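You operate a simulated robot arm through the tools that you are given. There is no shell and no other tool. Be economical: measure what you need, move in short steps, check, and stop when the job is done.

The job below is to be done with a simulated robot arm. You get a single attempt, and the scene is never put back.

TASK
Empty the dust tub into the bin and put it back.
Fine: shut the bin lid after. Where these are worked on the way, their far stop is far enough and under half their travel is too little: bin lid.

It is judged by the outcome, as a careful person would: the job done as asked, and still so three seconds after it is handed in. It fails if anything else is knocked over, pushed out of place, dropped, spilled or broken. A push-on lid holds only when it is set on centred and level and pressed home; a screw cap is set on level and turned clockwise until tight.

THE ROBOT
A 6-joint arm with a two-finger parallel gripper, fixed in place. Base frame: the origin is at the foot of the arm, x ahead of it, y to its left, z up. Lengths are in mm, angles in rad, forces in N, time in s.
With the tool pointing down near the work surface it reaches from about 320 to 480 mm from the base axis. Its first joint turns from -2.897 to 2.897 rad. Payload 3.91 kg.
The tool frame sits at the grasp point between the pads (the TCP): z along the fingers, y along the line on which they close. The tips reach 30 mm beyond it. The gripper opens to 110 mm. The fingers are 20 mm wide and 10 mm thick; the gripper's body (48 by 112 mm) begins 55 mm behind the TCP.
Orientation is told as [roll, pitch, yaw] about the base's x, y, z axes, in that order, counted from this pose: with the fingers straight down and closing along the base's y, the tool's x points along the base's -x, its y along +y and its z along -z.

THE INTERFACE
- The arm moves only by the tool play_rows. Its argument "motion" is a list of rows, each a list of 2 entries, a list of its own where there are three numbers: the shift along the base's x, y, z in units of 20 mm (1.0 is 20 mm), then the turn, a rotation vector about the base's x, y, z in units of 4 degrees (1.0 is 4 degrees). In form: [[[x, y, z], [wx, wy, wz]], ...]. A call has 1 to 20 rows; each row shifts and turns the commanded pose from where the row before left it. "fingers" is the finger opening in mm, from 0 to 110, set as the call begins (left out, the last holds). A call with a number of a shift or a turn outside -1 to 1 is refused whole. Each row takes 0.2 s and may step no farther than 50 mm and 0.15 rad from the row before; otherwise, or with a gripper value out of range, the whole call is refused. A pose out of reach is approached as far as the arm can. The call stops where the force on the tool passes 40 N (or 10 N more than at its start, if that is more) or the arm is blocked; 0.2 s more then pass. The fingers move at their own pace (about 45 mm/s each) and stop on an object; they squeeze with about 40 N. The grip force told is the motor's: it shows also when the fingers shut on nothing. Time passes only in rows, and 0.2 s behind the last, so rows that do not move let the fingers close. It gives the time, the measured TCP pose, the force on the tool (base axes), the opening and the grip force at its end, in the units of the frame above (readings bear some noise), with the torque about the TCP (base axes, N m) and any sound that the robot's microphone picked up, and new pictures: "pictures" is both (left out), scene, wrist or none.
- Cameras (640 x 400 px; columns grow to the right, rows downward): "scene" is fixed at [221.7, 498.5, 1644.8]; the picture's right is [-0.67, -0.74, 0.00], its down [-0.52, 0.47, -0.72] and it looks along [0.53, -0.48, -0.69] (base axes); focal length 268 px, centre (320, 200). "wrist" rides on the gripper at [77, 7, -114] in the tool frame; the picture's right is [-0.09, 1.00, 0.00], its down [-0.80, -0.07, -0.59] and it looks along [-0.59, -0.05, 0.80] (tool axes); focal length 270 px, centre (320, 200). There is no depth. A picture from a camera that has moved, and an enlarged one, comes with that camera's place and axes in the base frame and with its lens.
- raise_lower(by): slides the trunk up (or, below 0, down) by that many mm; the arm rides with it, the base frame stays. It gives what a move gives, with no picture.
- zoom(camera, box): a new picture of the part [left, top, right, bottom] of that camera's present view, enlarged. The clock stands still meanwhile.
- finish_job(): hands the job in; it is judged then, once.

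Work in short steps. Places have to be worked out from the pictures, the camera data and where the tool is seen: move nearer, look again, correct. Check each grasp and each placing, and mend what went wrong. You have 120 turns and 200 pictures in all, those below and enlarged ones among them. Open the gripper and draw the arm clear of the work before you hand the job in, unless the task says otherwise; then end with one line.

The tools are called after "Emit:" as name(argument=value, ...) on one line, values as JSON. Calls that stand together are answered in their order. play_rows: Moves the arm, as the interface text tells. Its arguments: {"type":"object","properties":{"motion":{"type":"array","items":{"type":"array"}},"fingers":{"type":"number"},"pictures":{"type":"string","enum":["both","scene","wrist","none"]}},"required":["motion"]} The other tools are called the same way: raise_lower (by) slides the trunk up or down; zoom (camera, box) takes an enlarged picture of a part of a camera's view; finish_job () hands the job in.

At the start:

```text
time_s: 0.0
tcp_pos: [403.7, 145.5, 1445.5]
orientation: [-0.001, 0.0, -0.001]
wrist_force: [-0.8, 0.2, -0.1]
moment: [0.0, -0.04, -0.02]
gripper_width: 110.1
gripper_force: 0.0
trunk travel left (down, up): [-575.0, 35.0]
```

scene: 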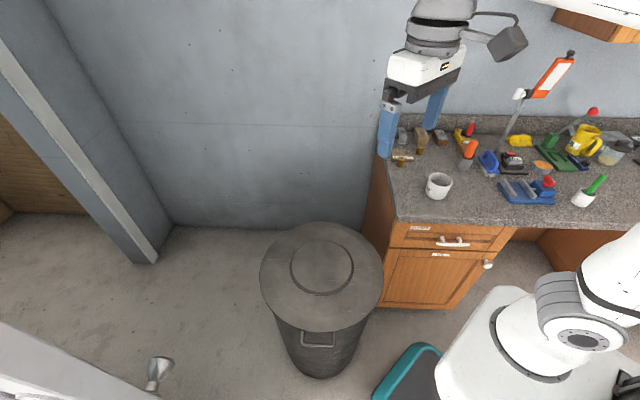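
wrist: 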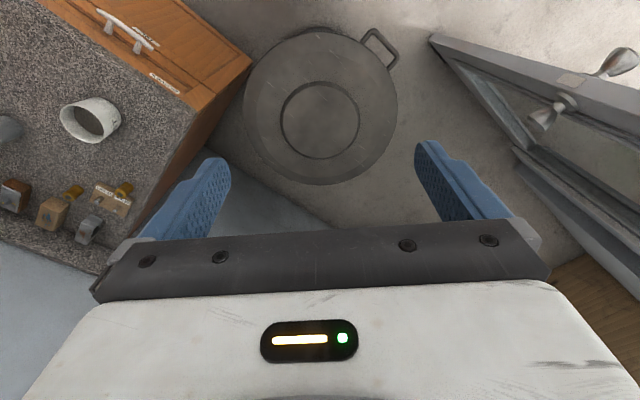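

I start by looking closely at the bin and at the bench objects.

Emit:
zoom(camera="scene", box=[240, 200, 400, 390])

Emit:
zoom(camera="scene", box=[380, 90, 640, 260])

Emit:
zoom(camera="wrist", box=[0, 0, 420, 260])

```text
2.11 times, centred on (320, 295) of scene
camera zoom: at [221.7, 498.5, 1644.8], right [-0.67, -0.74, 0.0], down [-0.52, 0.47, -0.72], along [0.53, -0.48, -0.69], focal length 564 px, centre (320, 0)
```

zoom: 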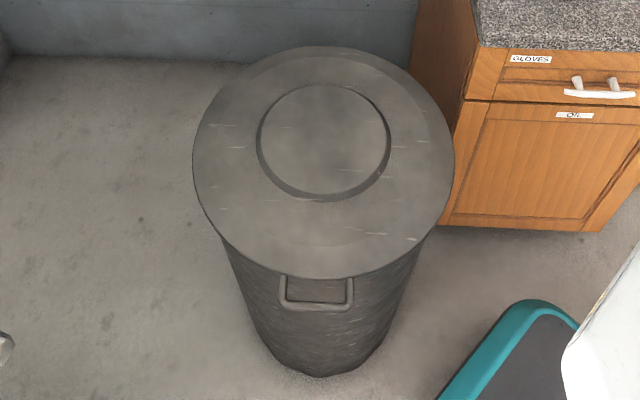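

```text
2.35 times, centred on (510, 175) of scene
camera zoom: at [221.7, 498.5, 1644.8], right [-0.67, -0.74, 0.0], down [-0.52, 0.47, -0.72], along [0.53, -0.48, -0.69], focal length 630 px, centre (-127, 259)
```

zoom: 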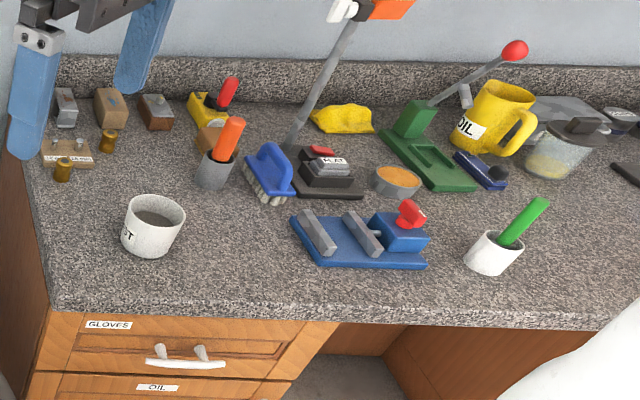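

```text
1.52 times, centred on (210, 130) of wrist
camera zoom: at [326.8, 151.2, 1559.5], right [0.09, 1.0, 0.0], down [0.8, -0.07, 0.59], along [0.59, -0.05, -0.8], focal length 412 px, centre (488, 307)
```

zoom: 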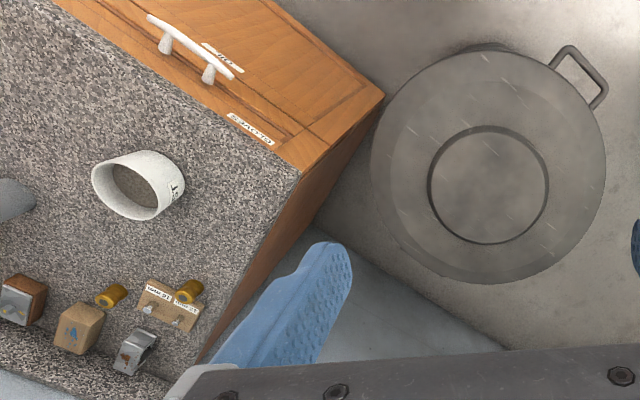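

The tub labelled "DUST" is roughly at (475, -315, ~1030). The bin lid is roughly at (620, 130, 760) with a handle on its near-left side. I'll lower the trunk for closer views.

Emit:
raise_lower(by=-250)

Emit:
play_rows(motion=[[[0, 0, 0], [0, 0, 0]]], pictures="both")

```text
time_s: 2.6
tcp_pos: [403.2, 144.8, 1196.2]
orientation: [-0.001, 0.0, -0.001]
wrist_force: [0.1, 1.0, 0.9]
moment: [0.0, -0.01, -0.01]
gripper_width: 109.9
gripper_force: 0.1
trunk travel left (down, up): [-325.0, 285.0]
```

```text
time_s: 3.0
tcp_pos: [404.5, 146.7, 1195.5]
orientation: [0.0, 0.0, -0.001]
wrist_force: [0.6, -0.1, 0.3]
moment: [0.0, 0.01, 0.0]
gripper_width: 109.7
gripper_force: 0.0
trunk travel left (down, up): [-325.0, 285.0]
camera wrist: at [326.8, 151.1, 1309.5], right [0.09, 1.0, 0.0], down [0.8, -0.07, 0.59], along [0.59, -0.05, -0.8], focal length 270 px, centre (320, 200)
```

scene: 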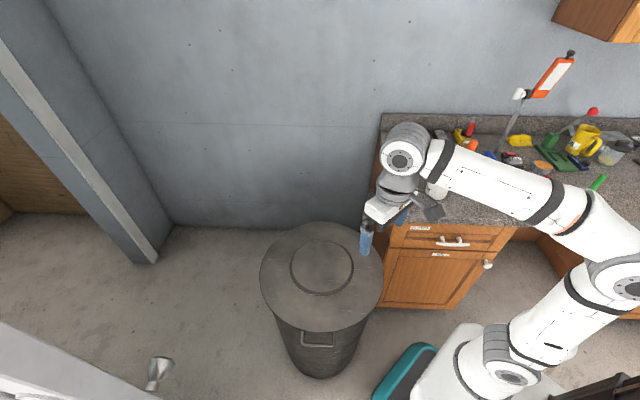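
wrist: 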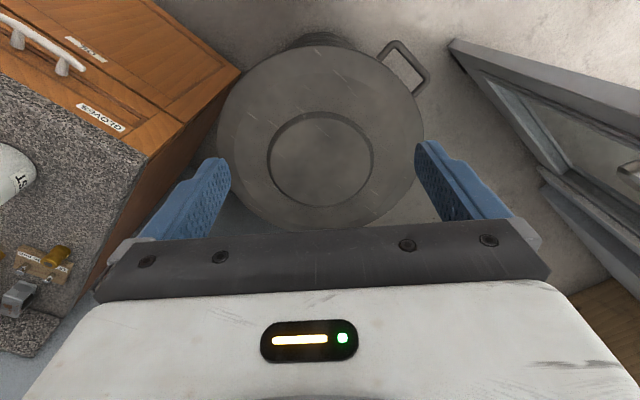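

The bin lid's centre is near (625, 128, 735) with radius about 235 mm, and the handle is at about (443, 298, 750), so the hinge should be on the opposite side. I'll zoom in on the handle and the back of the bin.

Emit:
zoom(camera="wrist", box=[200, 20, 460, 180])

Emit:
zoom(camera="scene", box=[250, 210, 400, 304])

Emit:
zoom(camera="scene", box=[270, 290, 370, 390])

```text
2.46 times, centred on (330, 100) of wrist
camera zoom: at [326.8, 151.1, 1309.5], right [0.09, 1.0, 0.0], down [0.8, -0.07, 0.59], along [0.59, -0.05, -0.8], focal length 665 px, centre (295, 446)
```

zoom: 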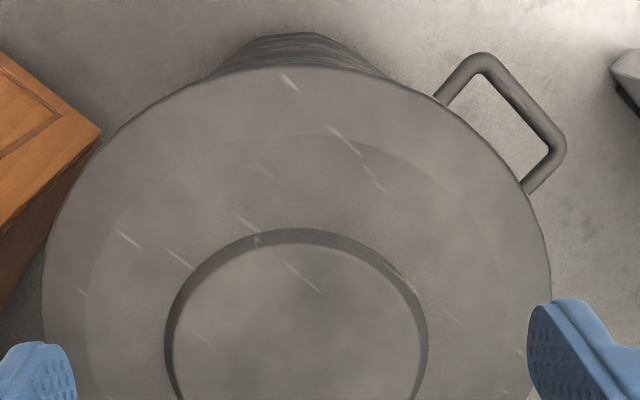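

```text
4.26 times, centred on (325, 257) of scene
camera zoom: at [221.7, 498.5, 1644.8], right [-0.67, -0.74, 0.0], down [-0.52, 0.47, -0.72], along [0.53, -0.48, -0.69], focal length 1140 px, centre (299, -43)
```

zoom: 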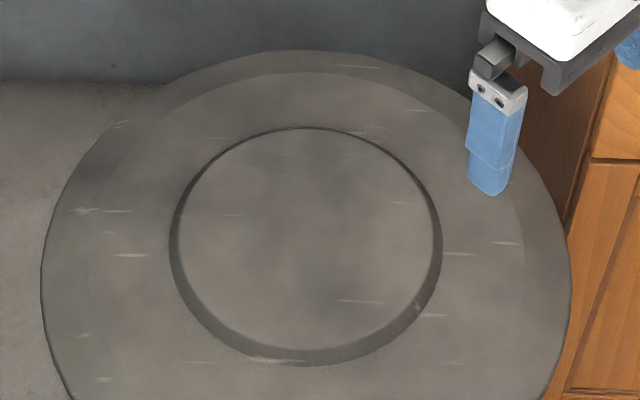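

```text
4.00 times, centred on (320, 340) of scene
camera zoom: at [221.7, 498.5, 1644.8], right [-0.67, -0.74, 0.0], down [-0.52, 0.47, -0.72], along [0.53, -0.48, -0.69], focal length 1072 px, centre (320, -360)
```

zoom: 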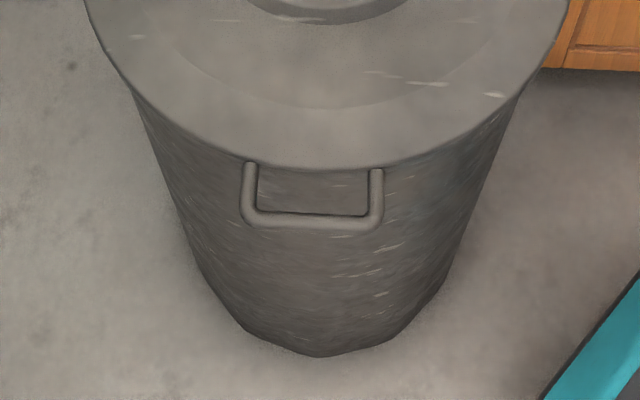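

The handle bar's middle is at about (434, 315, 750), running along (0.73, 0.68). Next I swing toward the tub at the current height to measure it.

Emit:
play_rows(motion=[[[0, -1, 0], [0, 0, 0]], [[0, -1, 0], [0, 0, 0]], [[0, -1, 0], [0, 0, 0]], [[0, -1, 0], [0, 0, 0]], [[0, -1, 0], [0, 0, 0]], [[0, -1, 0], [0, 0, 0]], [[0, -1, 0], [0, 0, 0]], [[0, -1, 0], [0, 0, 0]], [[0, -1, 0], [0, 0, 0]], [[0, -1, 0], [0, 0, 0]], [[0, -1, 0], [0, 0, 0]], [[0, -1, 0], [0, 0, 0]], [[0, -1, 0], [0, 0, 0]], [[0, -1, 0], [0, 0, 0]], [[0, -1, 0], [0, 0, 0]], [[0, -1, 0], [0, 0, 0]], [[0, -1, 0], [0, 0, 0]], [[0, -1, 0], [0, 0, 0]], [[0, -1, 0], [0, 0, 0]], [[0, -1, 0], [0, 0, 0]]], pictures="both")

```text
time_s: 7.2
tcp_pos: [403.9, -254.3, 1194.8]
orientation: [0.0, -0.002, 0.001]
wrist_force: [0.4, 0.3, 0.0]
moment: [0.01, 0.01, 0.02]
gripper_width: 110.1
gripper_force: 0.0
trunk travel left (down, up): [-325.0, 285.0]
camera wrist: at [327.1, -249.1, 1308.8], right [0.09, 1.0, 0.0], down [0.8, -0.07, 0.59], along [0.59, -0.05, -0.8], focal length 270 px, centre (320, 200)
```

scene: 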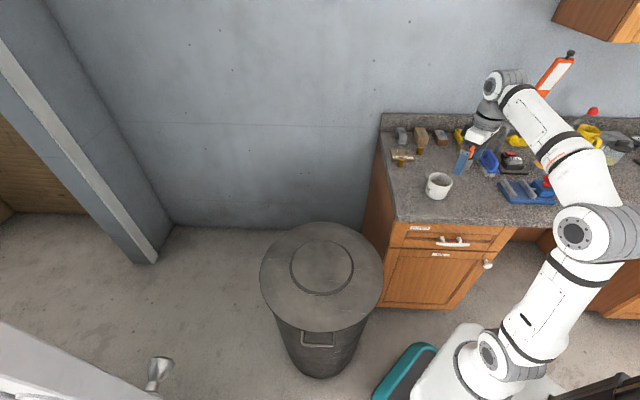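
wrist: 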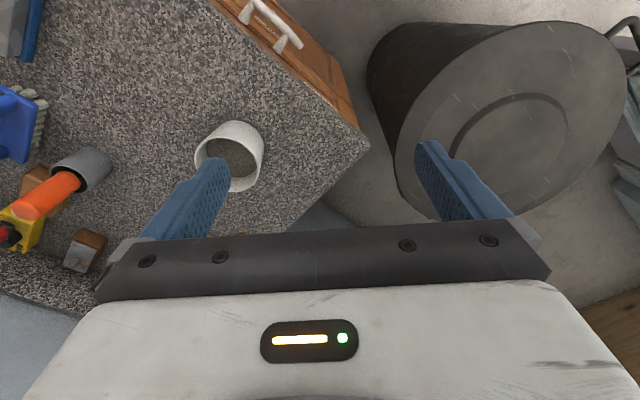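

I zoom in on the tub in both views.

Emit:
zoom(camera="wrist", box=[150, 70, 370, 220])

Emit:
zoom(camera="scene", box=[380, 120, 500, 210])

```text
2.67 times, centred on (260, 145) of wrist
camera zoom: at [327.1, -249.1, 1308.8], right [0.09, 1.0, 0.0], down [0.8, -0.07, 0.59], along [0.59, -0.05, -0.8], focal length 721 px, centre (480, 347)
```

zoom: 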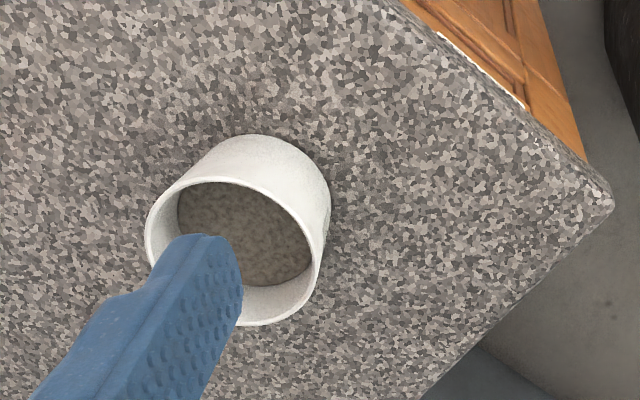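

```text
4.44 times, centred on (440, 165) of scene
camera zoom: at [221.7, 498.5, 1644.8], right [-0.67, -0.74, 0.0], down [-0.52, 0.47, -0.72], along [0.53, -0.48, -0.69], focal length 1190 px, centre (-213, 356)
```

zoom: 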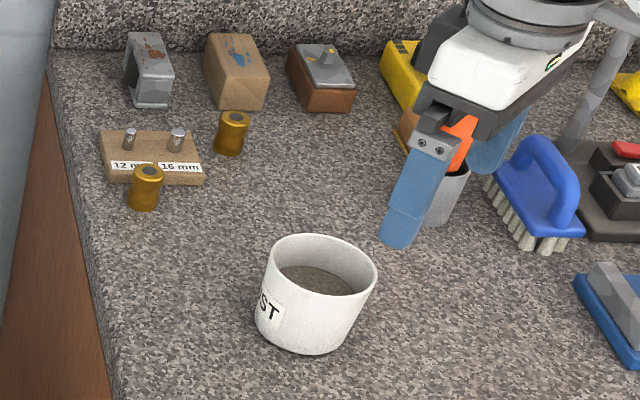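

The tub's rim centre is near (503, -396, 968) and its outer diameter is about 96 mm; the bench is at about z 897. First comes the lid: I'll lift it by putting horizontal fingers under the handle. I swing back toward the bin while pitching the tool forward.

Emit:
play_rows(motion=[[[0, 1, 0], [0, -1, 0]], [[0, 1, 0], [0, -1, 0]], [[0, 1, 0], [0, -1, 0]], [[0, 1, 0], [0, -1, 0]], [[0, 1, 0], [0, -1, 0]], [[0, 1, 0], [0, -1, 0]], [[0, 1, 0], [0, -1, 0]], [[0, 1, 0], [0, -1, 0]], [[0, 1, 0], [0, -1, 0]], [[0, 1, 0], [0, -1, 0]], [[0, 1, 0], [0, -1, 0]], [[0, 1, 0], [0, -1, 0]], [[0, 1, 0], [0, -1, 0]], [[0, 1, 0], [0, -1, 0]], [[0, 1, 0], [0, -1, 0]], [[0, 1, 0], [0, -1, 0]], [[0, 1, 0], [0, -1, 0]], [[0, 1, 0], [0, -1, 0]], [[0, 1, 0], [0, -1, 0]], [[0, 1, 0], [0, -1, 0]]], fingers=0, pictures="scene")

```text
time_s: 10.3
tcp_pos: [441.2, 32.9, 1143.6]
orientation: [-0.034, -0.851, 0.017]
wrist_force: [-0.2, -0.5, -0.3]
moment: [0.02, -0.02, 0.01]
gripper_width: 0.0
gripper_force: 38.0
trunk travel left (down, up): [-325.0, 285.0]
stopped in row 15: the arm was blocked; the commanded pose is now the measured one
```

scene: 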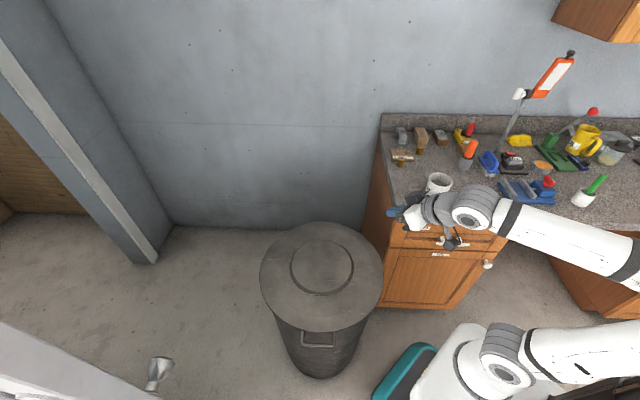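

The arm was blocked with no contact force, likely a joint limit while folded close in. I keep this pitch, continue to the left at this height, and then try again farther out.

Emit:
play_rows(motion=[[[0, 1, 0], [0, 0, 0]], [[0, 1, 0], [0, 0, 0]], [[0, 1, 0], [0, 0, 0]], [[0, 1, 0], [0, 0, 0]], [[0, 1, 0], [0, 0, 0]], [[0, 1, 0], [0, 0, 0]], [[0, 1, 0], [0, 0, 0]], [[0, 1, 0], [0, 0, 0]], [[0, 1, 0], [0, 0, 0]], [[0, 1, 0], [0, 0, 0]], [[0, 1, 0], [0, 0, 0]], [[0, 1, 0], [0, 0, 0]], [[0, 1, 0], [0, 0, 0]], [[0, 1, 0], [0, 0, 0]]], pictures="scene")

```text
time_s: 13.3
tcp_pos: [440.1, 313.7, 1142.8]
orientation: [-0.034, -0.85, 0.019]
wrist_force: [0.6, -0.3, -0.5]
moment: [0.0, -0.01, 0.03]
gripper_width: 0.3
gripper_force: 38.0
trunk travel left (down, up): [-325.0, 285.0]
```

scene: 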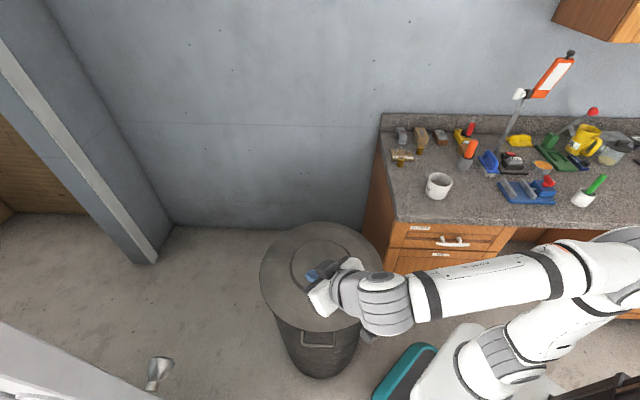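

Now I try pitching to near horizontal here.

Emit:
play_rows(motion=[[[0, 0, 0], [0, -1, 0]], [[0, 0, 0], [0, -1, 0]], [[0, 0, 0], [0, -1, 0]], [[0, 0, 0], [0, -1, 0]], [[0, 0, 0], [0, -1, 0]], [[0, 0, 0], [0, -1, 0]], [[0, 0, 0], [0, -1, 0]], [[0, 0, 0], [0, -1, 0]], [[0, 0, 0], [0, -1, 0]]], pictures="both")

```text
time_s: 15.3
tcp_pos: [440.4, 311.9, 1145.2]
orientation: [-0.142, -1.481, 0.124]
wrist_force: [0.6, 0.0, 1.1]
moment: [0.03, 0.0, 0.02]
gripper_width: 0.0
gripper_force: 37.6
trunk travel left (down, up): [-325.0, 285.0]
camera wrist: at [320.1, 318.5, 1077.7], right [0.03, 1.0, 0.07], down [-0.52, -0.05, 0.85], along [0.85, -0.06, 0.52], focal length 270 px, centre (320, 200)
```

scene: 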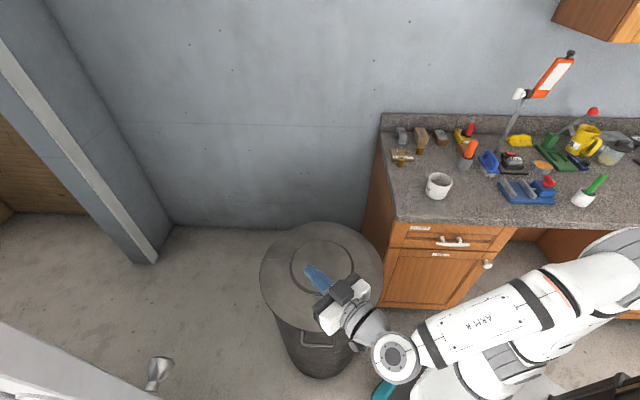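
wrist: 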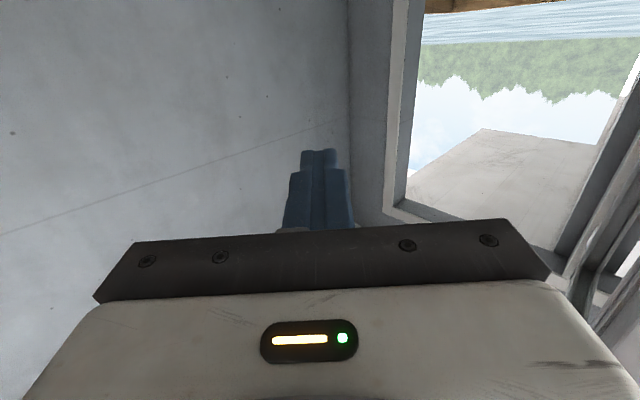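

Horizontal works here. I move outward beyond the handle before lowering the trunk.

Emit:
play_rows(motion=[[[-0.8, 0.55, 0], [0, 0, 0]], [[-0.8, 0.55, 0], [0, 0, 0]], [[-0.8, 0.55, 0], [0, 0, 0]], [[-0.85, 0.55, 0], [0, 0, 0]]], pictures="none")

Emit:
raise_lower(by=-300)

Emit:
play_rows(motion=[[[0, 0, 0], [0, 0, 0]]], pictures="both")

```text
time_s: 16.3
tcp_pos: [374.6, 356.3, 1145.1]
orientation: [-0.148, -1.479, 0.128]
wrist_force: [-0.1, -0.2, -0.2]
moment: [0.01, 0.03, -0.02]
gripper_width: 0.0
gripper_force: 38.1
trunk travel left (down, up): [-325.0, 285.0]
```

```text
time_s: 19.3
tcp_pos: [376.3, 355.3, 845.1]
orientation: [-0.147, -1.477, 0.126]
wrist_force: [-0.4, 0.1, 0.0]
moment: [-0.02, 0.04, -0.01]
gripper_width: 0.0
gripper_force: 38.0
trunk travel left (down, up): [-25.0, 585.0]
```

```text
time_s: 19.7
tcp_pos: [375.5, 355.5, 845.5]
orientation: [-0.147, -1.478, 0.126]
wrist_force: [-0.3, -0.3, 0.1]
moment: [0.0, 0.0, 0.01]
gripper_width: 0.0
gripper_force: 37.5
trunk travel left (down, up): [-25.0, 585.0]
camera wrist: at [254.9, 362.2, 778.1], right [0.03, 1.0, 0.07], down [-0.52, -0.05, 0.85], along [0.85, -0.06, 0.52], focal length 270 px, centre (320, 200)
```

scene: 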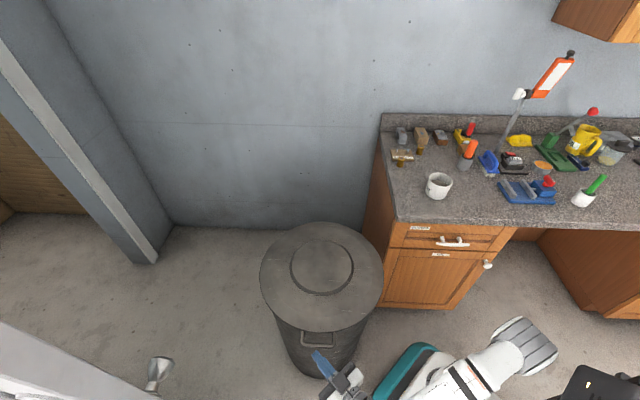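
wrist: 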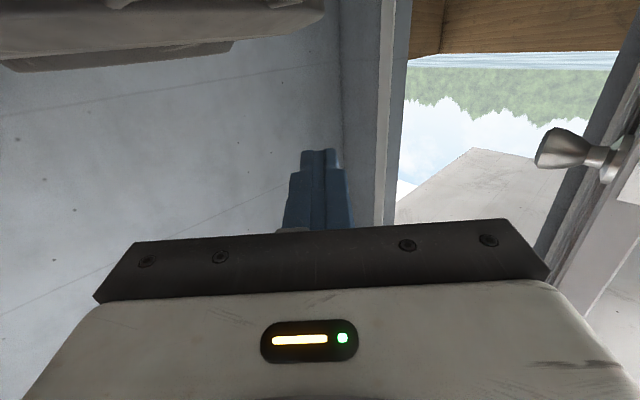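

The tip appears where I predicted it. I lower the arm to finger level below the bar (z about 715).

Emit:
play_rows(motion=[[[0, 0, -1], [0, 0, 0]], [[0, 0, -1], [0, 0, 0]], [[0, 0, -1], [0, 0, 0]], [[0, 0, -1], [0, 0, 0]], [[0, 0, -1], [0, 0, 0]], [[0, 0, -1], [0, 0, 0]], [[0, 0, -0.6], [0, 0, 0]]], pictures="both")

```text
time_s: 21.3
tcp_pos: [374.8, 356.0, 712.3]
orientation: [-0.14, -1.479, 0.12]
wrist_force: [-0.5, -0.4, -0.4]
moment: [-0.05, -0.01, 0.0]
gripper_width: 0.0
gripper_force: 37.9
trunk travel left (down, up): [-25.0, 585.0]
camera wrist: at [254.1, 361.6, 645.8], right [0.03, 1.0, 0.07], down [-0.52, -0.05, 0.85], along [0.85, -0.06, 0.52], focal length 270 px, centre (320, 200)
```

scene: 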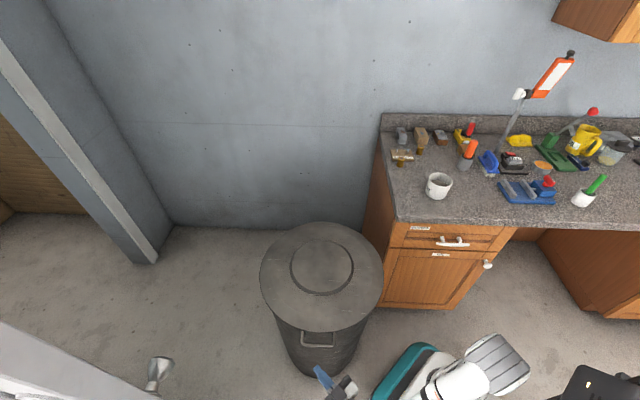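
wrist: 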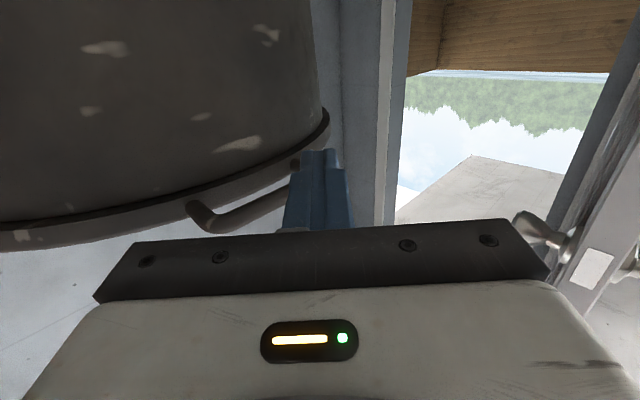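

The handle is seen above and left of the fingers as expected. I slide the fingers under the bar toward the bin.

Emit:
play_rows(motion=[[[0.56, -0.57, 0], [0, 0, 0]], [[0.56, -0.57, 0], [0, 0, 0]], [[0.56, -0.57, 0], [0, 0, 0]], [[0.56, -0.57, 0], [0, 0, 0]], [[0.56, -0.57, 0], [0, 0, 0]]], pictures="both")

```text
time_s: 22.5
tcp_pos: [432.1, 298.7, 713.5]
orientation: [-0.147, -1.478, 0.125]
wrist_force: [-0.7, 0.2, 0.1]
moment: [-0.01, 0.02, 0.0]
gripper_width: 0.0
gripper_force: 37.9
trunk travel left (down, up): [-25.0, 585.0]
camera wrist: at [310.7, 304.8, 646.1], right [0.03, 1.0, 0.07], down [-0.52, -0.05, 0.85], along [0.85, -0.06, 0.52], focal length 270 px, centre (320, 200)
```

scene: 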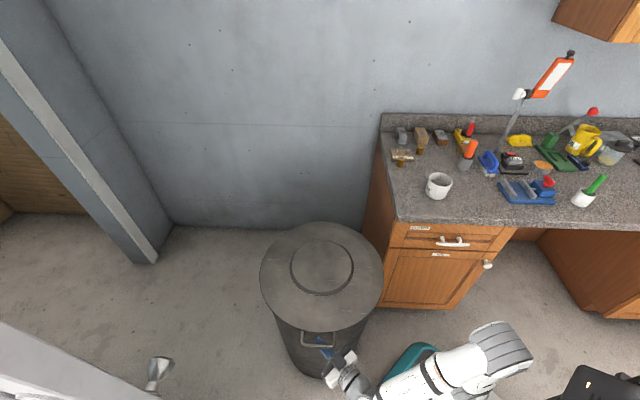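
wrist: 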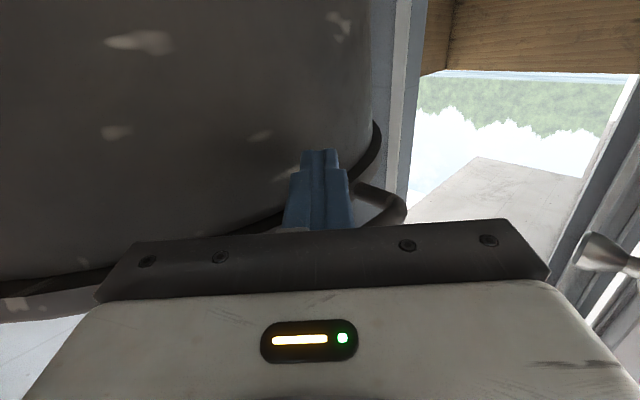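

The fingers are under the bar, so I lift 80 mm and watch the force.

Emit:
play_rows(motion=[[[0, 0, 0.6], [0, 0, 0]], [[0, 0, 0.6], [0, 0, 0]], [[0, 0, 0.6], [0, 0, 0]], [[0, 0, 0.6], [0, 0, 0]], [[0, 0, 0.6], [0, 0, 0]], [[0, 0, 0.6], [0, 0, 0]], [[0, 0, 0.6], [0, 0, 0]]], pictures="both")

```text
time_s: 24.1
tcp_pos: [433.5, 297.8, 797.8]
orientation: [-0.147, -1.478, 0.125]
wrist_force: [0.7, -3.6, -4.9]
moment: [0.05, 0.17, -0.08]
gripper_width: 0.0
gripper_force: 37.4
trunk travel left (down, up): [-25.0, 585.0]
camera wrist: at [312.2, 304.7, 730.7], right [0.03, 1.0, 0.07], down [-0.52, -0.05, 0.85], along [0.85, -0.06, 0.52], focal length 270 px, centre (320, 200)
```

scene: 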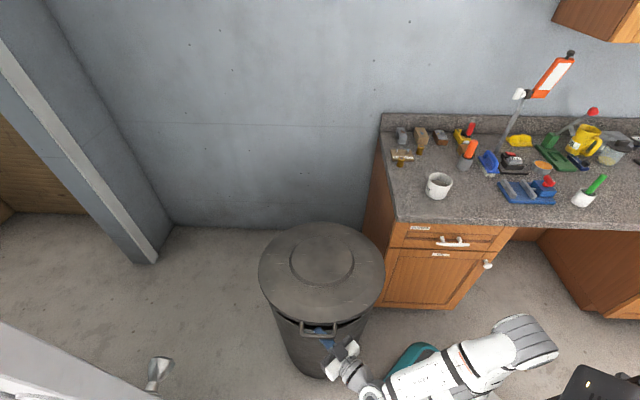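
wrist: 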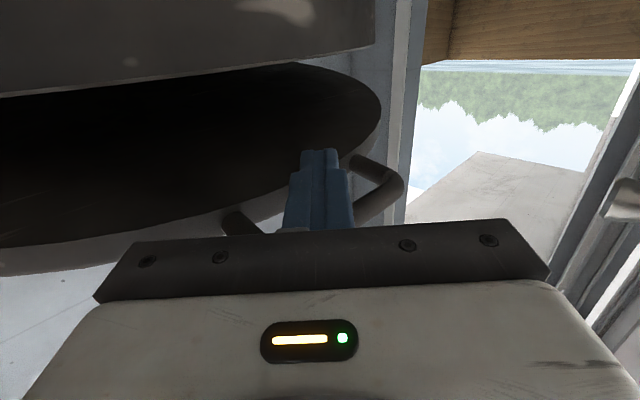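

The lid swings up with a light load of about 5 N. I continue along the lid's arc about the far hinge.

Emit:
play_rows(motion=[[[0.105, -0.105, 0.95], [0, 0, 0]], [[0.133, -0.133, 0.94], [0, 0, 0]], [[0.158, -0.158, 0.935], [0, 0, 0]], [[0.182, -0.182, 0.925], [0, 0, 0]], [[0.207, -0.207, 0.915], [0, 0, 0]], [[0.231, -0.231, 0.9], [0, 0, 0]], [[0.252, -0.252, 0.89], [0, 0, 0]], [[0.28, -0.28, 0.875], [0, 0, 0]]], pictures="both")

```text
time_s: 25.9
tcp_pos: [460.5, 266.9, 944.2]
orientation: [-0.148, -1.479, 0.127]
wrist_force: [2.2, -1.2, -5.8]
moment: [0.07, 0.2, 0.01]
gripper_width: 0.0
gripper_force: 38.6
trunk travel left (down, up): [-25.0, 585.0]
camera wrist: at [340.7, 274.2, 877.5], right [0.03, 1.0, 0.07], down [-0.52, -0.05, 0.85], along [0.85, -0.06, 0.52], focal length 270 px, centre (320, 200)
```

scene: 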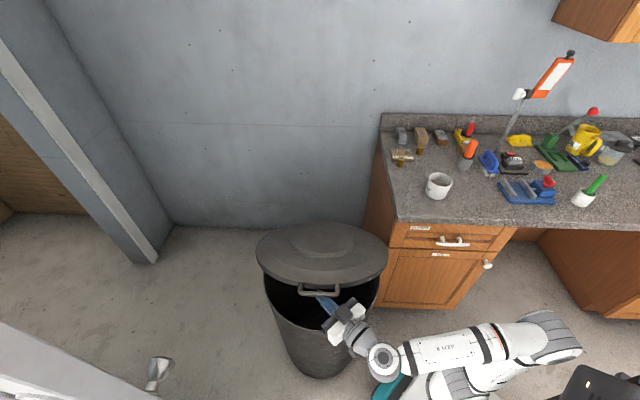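
wrist: 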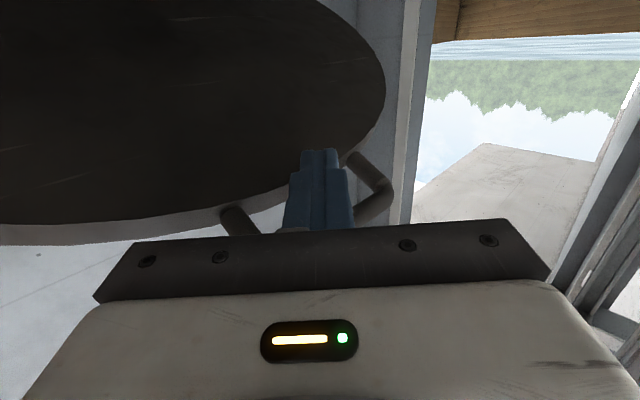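

The lid follows steadily, now at roughly 25°. I continue along the arc.

Emit:
play_rows(motion=[[[0.301, -0.301, 0.86], [0, 0, 0]], [[0.326, -0.326, 0.84], [0, 0, 0]], [[0.347, -0.347, 0.825], [0, 0, 0]], [[0.368, -0.368, 0.805], [0, 0, 0]], [[0.389, -0.389, 0.78], [0, 0, 0]], [[0.41, -0.41, 0.76], [0, 0, 0]], [[0.431, -0.431, 0.735], [0, 0, 0]], [[0.448, -0.448, 0.715], [0, 0, 0]], [[0.466, -0.466, 0.69], [0, 0, 0]]], pictures="both")

```text
time_s: 27.9
tcp_pos: [532.7, 197.9, 1084.6]
orientation: [-0.153, -1.48, 0.131]
wrist_force: [-1.7, 1.7, -2.1]
moment: [0.01, 0.03, 0.06]
gripper_width: 0.0
gripper_force: 37.2
trunk travel left (down, up): [-25.0, 585.0]
camera wrist: at [411.3, 204.7, 1017.4], right [0.03, 1.0, 0.07], down [-0.52, -0.05, 0.85], along [0.85, -0.06, 0.52], focal length 270 px, centre (320, 200)
```

scene: 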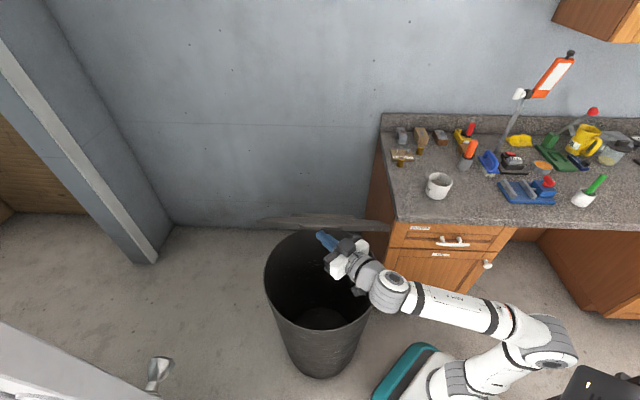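
wrist: 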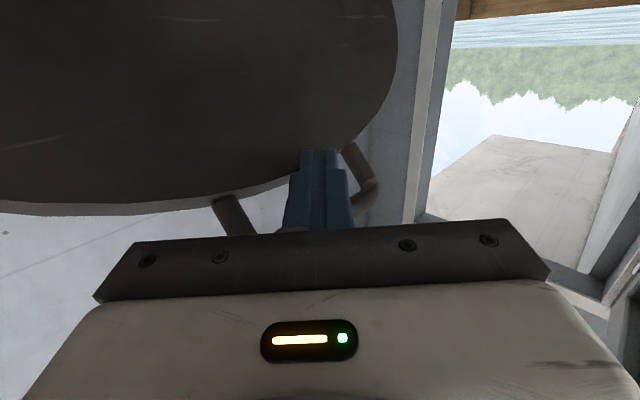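

The lid is at about 45°, edge-on to the scene camera. I keep pushing inward and let the fingertips slide onto the underside.

Emit:
play_rows(motion=[[[0.483, -0.483, 0.55], [0, 0, 0]], [[0.5, -0.5, 0.5], [0, 0, 0]], [[0.518, -0.518, 0.475], [0, 0, 0]], [[0.535, -0.535, 0.45], [0, 0, 0]], [[0.55, -0.55, 0.4], [0, 0, 0]], [[0.563, -0.563, 0.375], [0, 0, 0]], [[0.578, -0.578, 0.35], [0, 0, 0]], [[0.59, -0.59, 0.3], [0, 0, 0]]], pictures="both")

```text
time_s: 29.7
tcp_pos: [618.6, 111.8, 1153.8]
orientation: [-0.157, -1.48, 0.136]
wrist_force: [-5.9, 6.3, 6.5]
moment: [-0.04, -0.2, 0.1]
gripper_width: 0.1
gripper_force: 37.6
trunk travel left (down, up): [-25.0, 585.0]
camera wrist: at [497.5, 118.2, 1086.1], right [0.03, 1.0, 0.07], down [-0.52, -0.05, 0.85], along [0.85, -0.06, 0.52], focal length 270 px, centre (320, 200)
```

scene: 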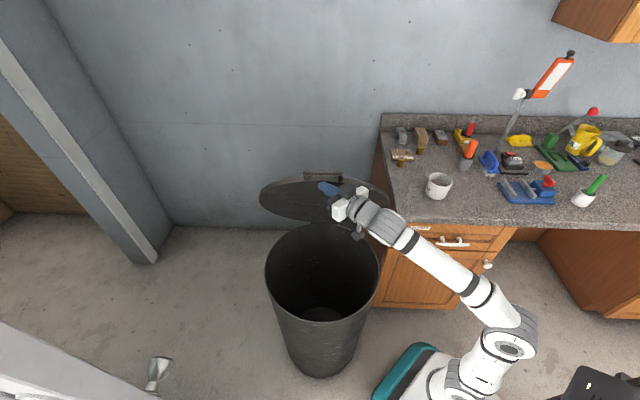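
wrist: 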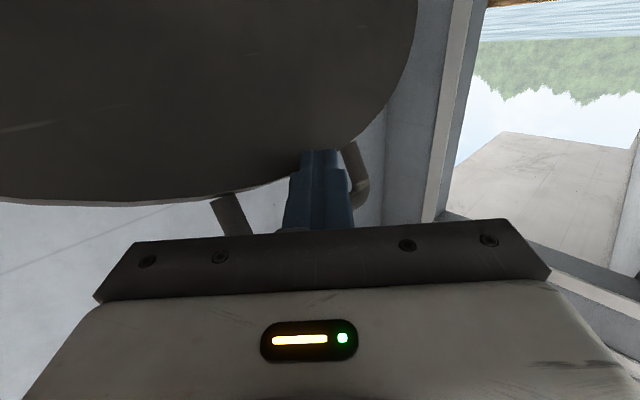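

The lid is at about 63°. I back off 12 mm to see whether the lid follows or holds itself.

Emit:
play_rows(motion=[[[-0.42, 0.42, 0], [0, 0, 0]], [[0, 0, 0], [0, 0, 0]], [[0, 0, 0], [0, 0, 0]]], pictures="scene")

Emit:
zoom(camera="scene", box=[240, 150, 400, 250])

```text
time_s: 30.5
tcp_pos: [608.6, 120.5, 1153.2]
orientation: [-0.155, -1.482, 0.135]
wrist_force: [-6.1, 6.3, 10.3]
moment: [-0.09, -0.3, 0.12]
gripper_width: 0.2
gripper_force: 37.7
trunk travel left (down, up): [-25.0, 585.0]
```

scene: 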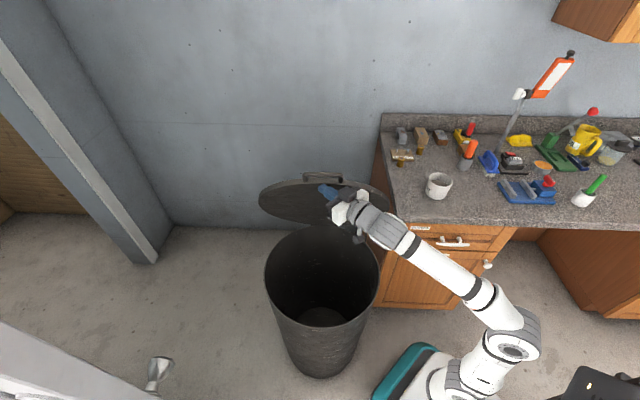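

```text
4.00 times, centred on (320, 200) of scene
camera zoom: at [221.7, 498.5, 1644.8], right [-0.67, -0.74, 0.0], down [-0.52, 0.47, -0.72], along [0.53, -0.48, -0.69], focal length 1072 px, centre (320, 200)
```

zoom: 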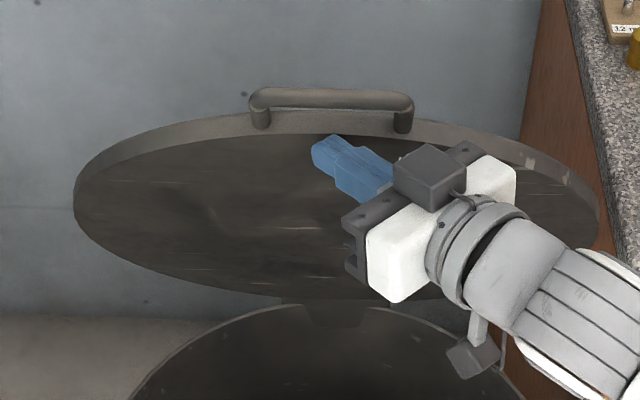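

The tip seems to sit inside the handle loop with the rim just under it. I raise it slightly to relieve this, then follow the arc further.

Emit:
play_rows(motion=[[[0, 0, 0.3], [0, 0, 0]], [[0, 0, 0.2], [0, 0, 0]], [[0, 0, 0], [0, 0, 0]]], pictures="none")

```text
time_s: 31.3
tcp_pos: [612.3, 120.4, 1160.7]
orientation: [-0.15, -1.477, 0.129]
wrist_force: [-0.5, 0.7, 0.3]
moment: [-0.02, 0.03, 0.0]
gripper_width: 0.0
gripper_force: 37.7
trunk travel left (down, up): [-25.0, 585.0]
```

The force is now zero, so I check whether the lid holds by itself.

Emit:
play_rows(motion=[[[0, 0, 0], [0, 0, 0]], [[0, 0, 0], [0, 0, 0]], [[0, 0, 0], [0, 0, 0]], [[0, 0, 0], [0, 0, 0]]], pictures="wrist")

Emit:
zoom(camera="scene", box=[240, 150, 400, 250])

```text
time_s: 32.3
tcp_pos: [611.2, 119.4, 1162.4]
orientation: [-0.147, -1.478, 0.125]
wrist_force: [0.8, -1.0, -0.5]
moment: [0.0, -0.02, -0.01]
gripper_width: 0.1
gripper_force: 37.6
trunk travel left (down, up): [-25.0, 585.0]
camera wrist: at [490.4, 126.0, 1095.0], right [0.03, 1.0, 0.07], down [-0.52, -0.05, 0.85], along [0.85, -0.06, 0.52], focal length 270 px, centre (320, 200)
```

wrist: 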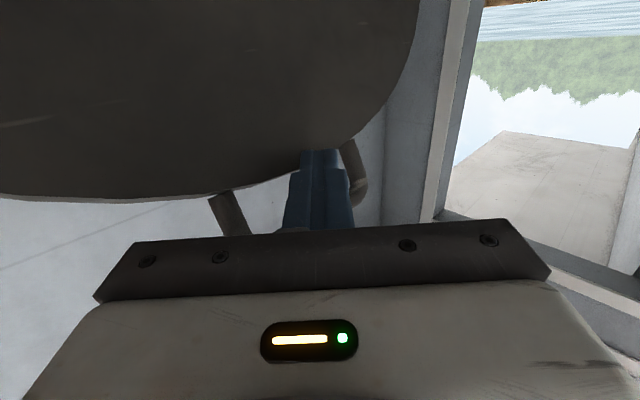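

```text
4.00 times, centred on (320, 200) of scene
camera zoom: at [221.7, 498.5, 1644.8], right [-0.67, -0.74, 0.0], down [-0.52, 0.47, -0.72], along [0.53, -0.48, -0.69], focal length 1072 px, centre (320, 200)
```

zoom: 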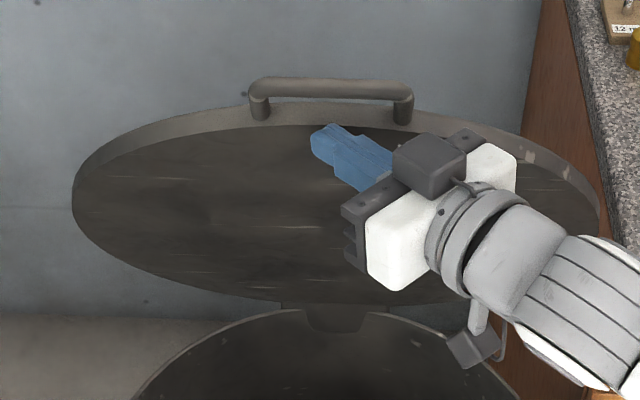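

The lid appears to stand by itself at about 65°. I retract 60 mm outward to confirm.

Emit:
play_rows(motion=[[[-0.7, 0.7, 0], [0, 0, 0]], [[-0.7, 0.7, 0], [0, 0, 0]], [[-0.7, 0.7, 0], [0, 0, 0]], [[0, 0, 0], [0, 0, 0]], [[0, 0, 0], [0, 0, 0]]], pictures="both")

```text
time_s: 33.5
tcp_pos: [569.5, 161.3, 1161.9]
orientation: [-0.146, -1.479, 0.125]
wrist_force: [-0.1, -0.2, 0.0]
moment: [-0.01, 0.05, -0.02]
gripper_width: 0.1
gripper_force: 37.5
trunk travel left (down, up): [-25.0, 585.0]
camera wrist: at [448.5, 167.6, 1094.6], right [0.03, 1.0, 0.07], down [-0.52, -0.05, 0.85], along [0.85, -0.06, 0.52], focal length 270 px, centre (320, 200)
```

scene: 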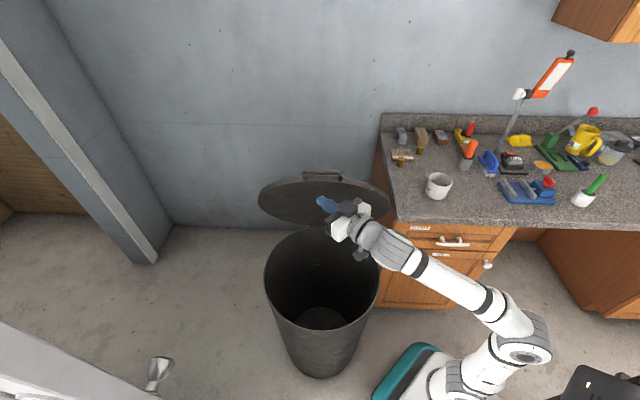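
wrist: 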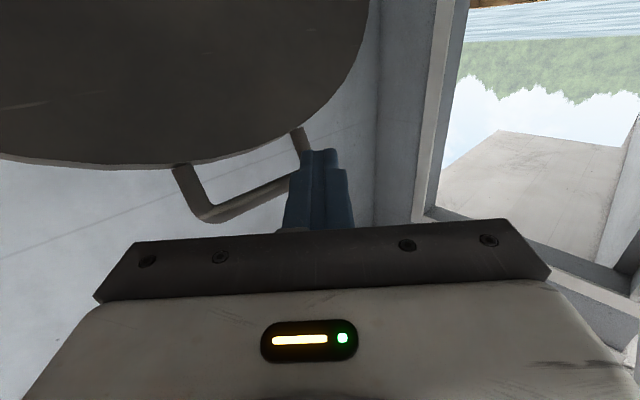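

The lid holds by friction. For margin I'll push it a bit further open, to about 75°, from lower on the underside.

Emit:
play_rows(motion=[[[0, 0, -1], [0, 0, 0]], [[0, 0, -1], [0, 0, 0]], [[0, 0, -1], [0, 0, 0]], [[0, 0, -1], [0, 0, 0]], [[0, 0, -1], [0, 0, 0]], [[0, 0, -1], [0, 0, 0]], [[0, 0, -1], [0, 0, 0]], [[0.7, -0.7, 0], [0, 0, 0]], [[0.7, -0.7, 0], [0, 0, 0]], [[0.7, -0.7, 0], [0, 0, 0]], [[0.7, -0.7, 0], [0, 0, 0]], [[0.7, -0.7, 0], [0, 0, 0]], [[0.7, -0.7, 0], [0, 0, 0]], [[0.7, -0.7, 0], [0, 0, 0]], [[0.7, -0.7, 0], [0, 0, 0]], [[0.7, -0.7, 0], [0, 0, 0]], [[0.7, -0.7, 0], [0, 0, 0]]], pictures="scene")

```text
time_s: 37.1
tcp_pos: [708.7, 21.9, 1022.8]
orientation: [-0.152, -1.479, 0.128]
wrist_force: [-1.7, 1.0, 1.1]
moment: [0.01, -0.08, -0.01]
gripper_width: 0.0
gripper_force: 38.2
trunk travel left (down, up): [-25.0, 585.0]
```

scene: 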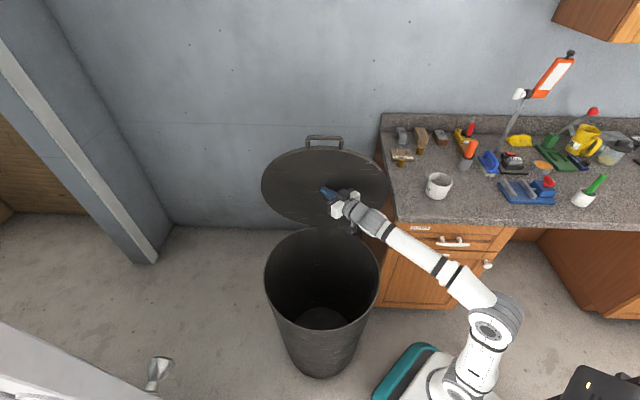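

The lid is now at about 80°. I retract and travel toward a pre-grasp pose behind the tub, pitching the tool to 45° down and turning it toward the tub.

Emit:
play_rows(motion=[[[-0.7, 0.7, 0], [0, 0, 0]], [[-0.7, 0.7, 0.3], [0, 0, 0]], [[-0.7, 0.7, 0.3], [0, 0, 0]], [[-0.7, 0.7, 0.4], [0, 0, 0]], [[-0.7, 0.5, 0.4], [0, 0, 0]]], fingers=110, pictures="none")

Emit:
play_rows(motion=[[[-0.5, -1, 0.15], [0, 1, 0]], [[-0.5, -1, 0.15], [0, 1, 0]], [[-0.5, -1, 0.15], [0, 1, 0]], [[-0.5, -1, 0.15], [0, 1, 0]], [[-0.5, -1, 0.15], [0, 1, 0]], [[-0.5, -1, 0.15], [0, 1, 0]], [[-0.5, -1, 0.15], [0, 1, 0]], [[-0.5, -1, 0.15], [0, 1, 0]], [[-0.5, -1, 0.15], [0, 1, 0]], [[-0.5, -1, 0.15], [0, 1, 0]], [[-0.5, -1, 0.15], [0, 0, -1]], [[-0.5, -1, 0.15], [0, 0, -1]], [[-0.5, -1, 0.15], [0, 0, -1]], [[-0.5, -1, 0.15], [0, 0, -1]], [[-0.5, -1, 0.15], [0, 0, -1]], [[-0.5, -1, 0.15], [0, 0, -1]], [[-0.5, -1, 0.15], [0, 0, -1]], [[-0.5, -1, 0.15], [0, 0, -1]], [[-0.5, -1, 0.15], [0, 0, -1]], [[-0.5, -1, 0.15], [0, 0, -0.5]]], pictures="both")

```text
time_s: 38.3
tcp_pos: [638.1, 86.2, 1051.0]
orientation: [-0.142, -1.479, 0.12]
wrist_force: [0.6, -0.1, -0.1]
moment: [0.0, 0.0, -0.01]
gripper_width: 104.5
gripper_force: 0.1
trunk travel left (down, up): [-25.0, 585.0]
```

```text
time_s: 42.5
tcp_pos: [437.5, -313.6, 1110.5]
orientation: [-0.032, -0.783, -0.647]
wrist_force: [0.5, 0.0, 0.0]
moment: [0.01, -0.01, 0.01]
gripper_width: 109.9
gripper_force: 0.0
trunk travel left (down, up): [-25.0, 585.0]
camera wrist: at [337.0, -224.8, 1137.4], right [0.67, 0.74, 0.04], down [0.09, -0.13, 0.99], along [0.74, -0.66, -0.15], focal length 270 px, centre (320, 200)
```

scene: 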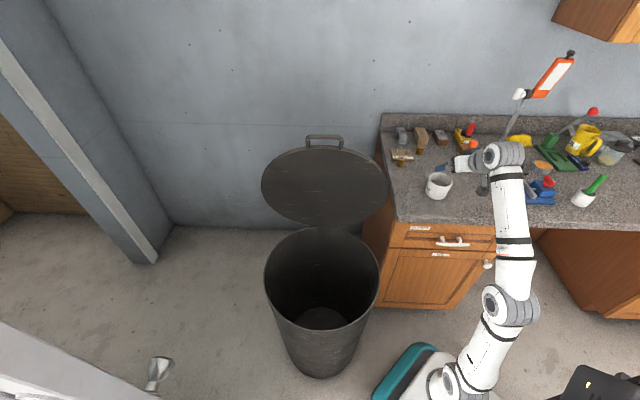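
wrist: 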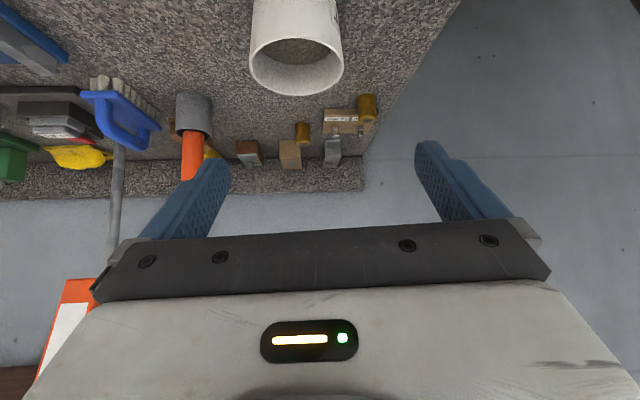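

The tub's rim centre is confirmed at (503, -398, 968), diameter about 93 mm. I shift sideways to line up and descend to the 45° approach line.

Emit:
play_rows(motion=[[[-0.27, -0.35, -0.95], [0, 0, 0]], [[-0.27, -0.35, -0.95], [0, 0, 0]], [[-0.27, -0.35, -0.95], [0, 0, 0]], [[0, 0, 0], [0, 0, 0]]], pictures="both")

```text
time_s: 43.5
tcp_pos: [422.3, -334.3, 1054.4]
orientation: [-0.034, -0.78, -0.648]
wrist_force: [1.5, -0.5, 1.1]
moment: [0.03, -0.04, 0.01]
gripper_width: 110.0
gripper_force: 0.2
trunk travel left (down, up): [-25.0, 585.0]
camera wrist: at [321.7, -245.9, 1081.0], right [0.67, 0.74, 0.04], down [0.09, -0.13, 0.99], along [0.74, -0.66, -0.15], focal length 270 px, centre (320, 200)
```

scene: 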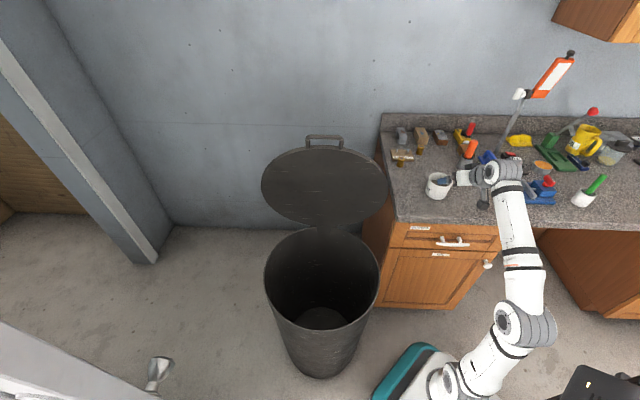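
wrist: 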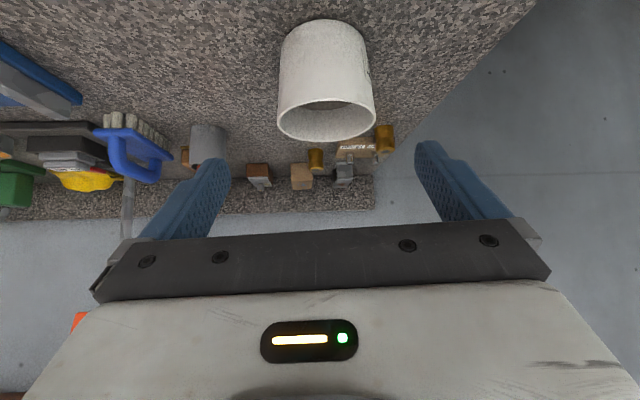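

I'm lined up laterally. I advance 84 mm forward and down along the finger direction, then check.

Emit:
play_rows(motion=[[[0.556, -0.425, -0.7], [0, 0, 0]], [[0.556, -0.425, -0.7], [0, 0, 0]], [[0.556, -0.425, -0.7], [0, 0, 0]], [[0.556, -0.425, -0.7], [0, 0, 0]], [[0.556, -0.425, -0.7], [0, 0, 0]], [[0, 0, 0], [0, 0, 0]]], pictures="both")

Emit:
zoom(camera="scene", box=[400, 140, 500, 220])

```text
time_s: 44.9
tcp_pos: [478.1, -377.5, 981.6]
orientation: [-0.033, -0.781, -0.646]
wrist_force: [-0.7, -0.6, -0.1]
moment: [0.02, -0.02, 0.01]
gripper_width: 110.0
gripper_force: 0.1
trunk travel left (down, up): [-25.0, 585.0]
camera wrist: at [377.5, -288.8, 1008.6], right [0.67, 0.74, 0.04], down [0.09, -0.13, 0.99], along [0.74, -0.66, -0.15], focal length 270 px, centre (320, 200)
```

scene: 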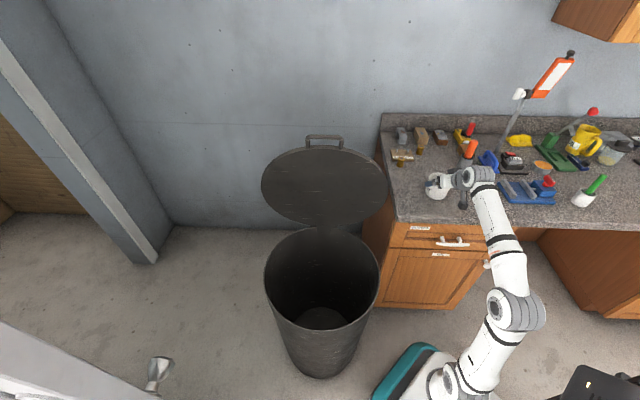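
wrist: 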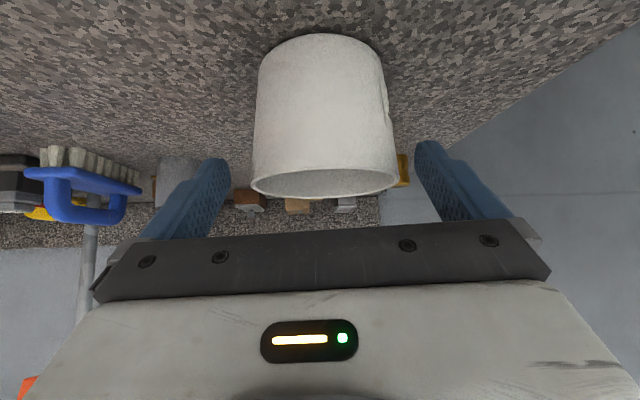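

```text
5.00 times, centred on (450, 180) of scene
camera zoom: at [221.7, 498.5, 1644.8], right [-0.67, -0.74, 0.0], down [-0.52, 0.47, -0.72], along [0.53, -0.48, -0.69], focal length 1339 px, centre (-330, 300)
```

zoom: 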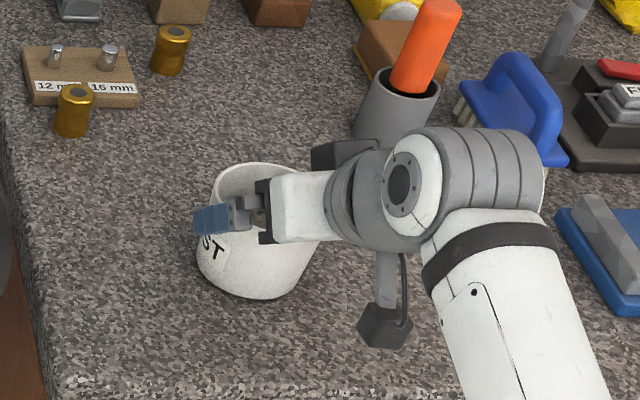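

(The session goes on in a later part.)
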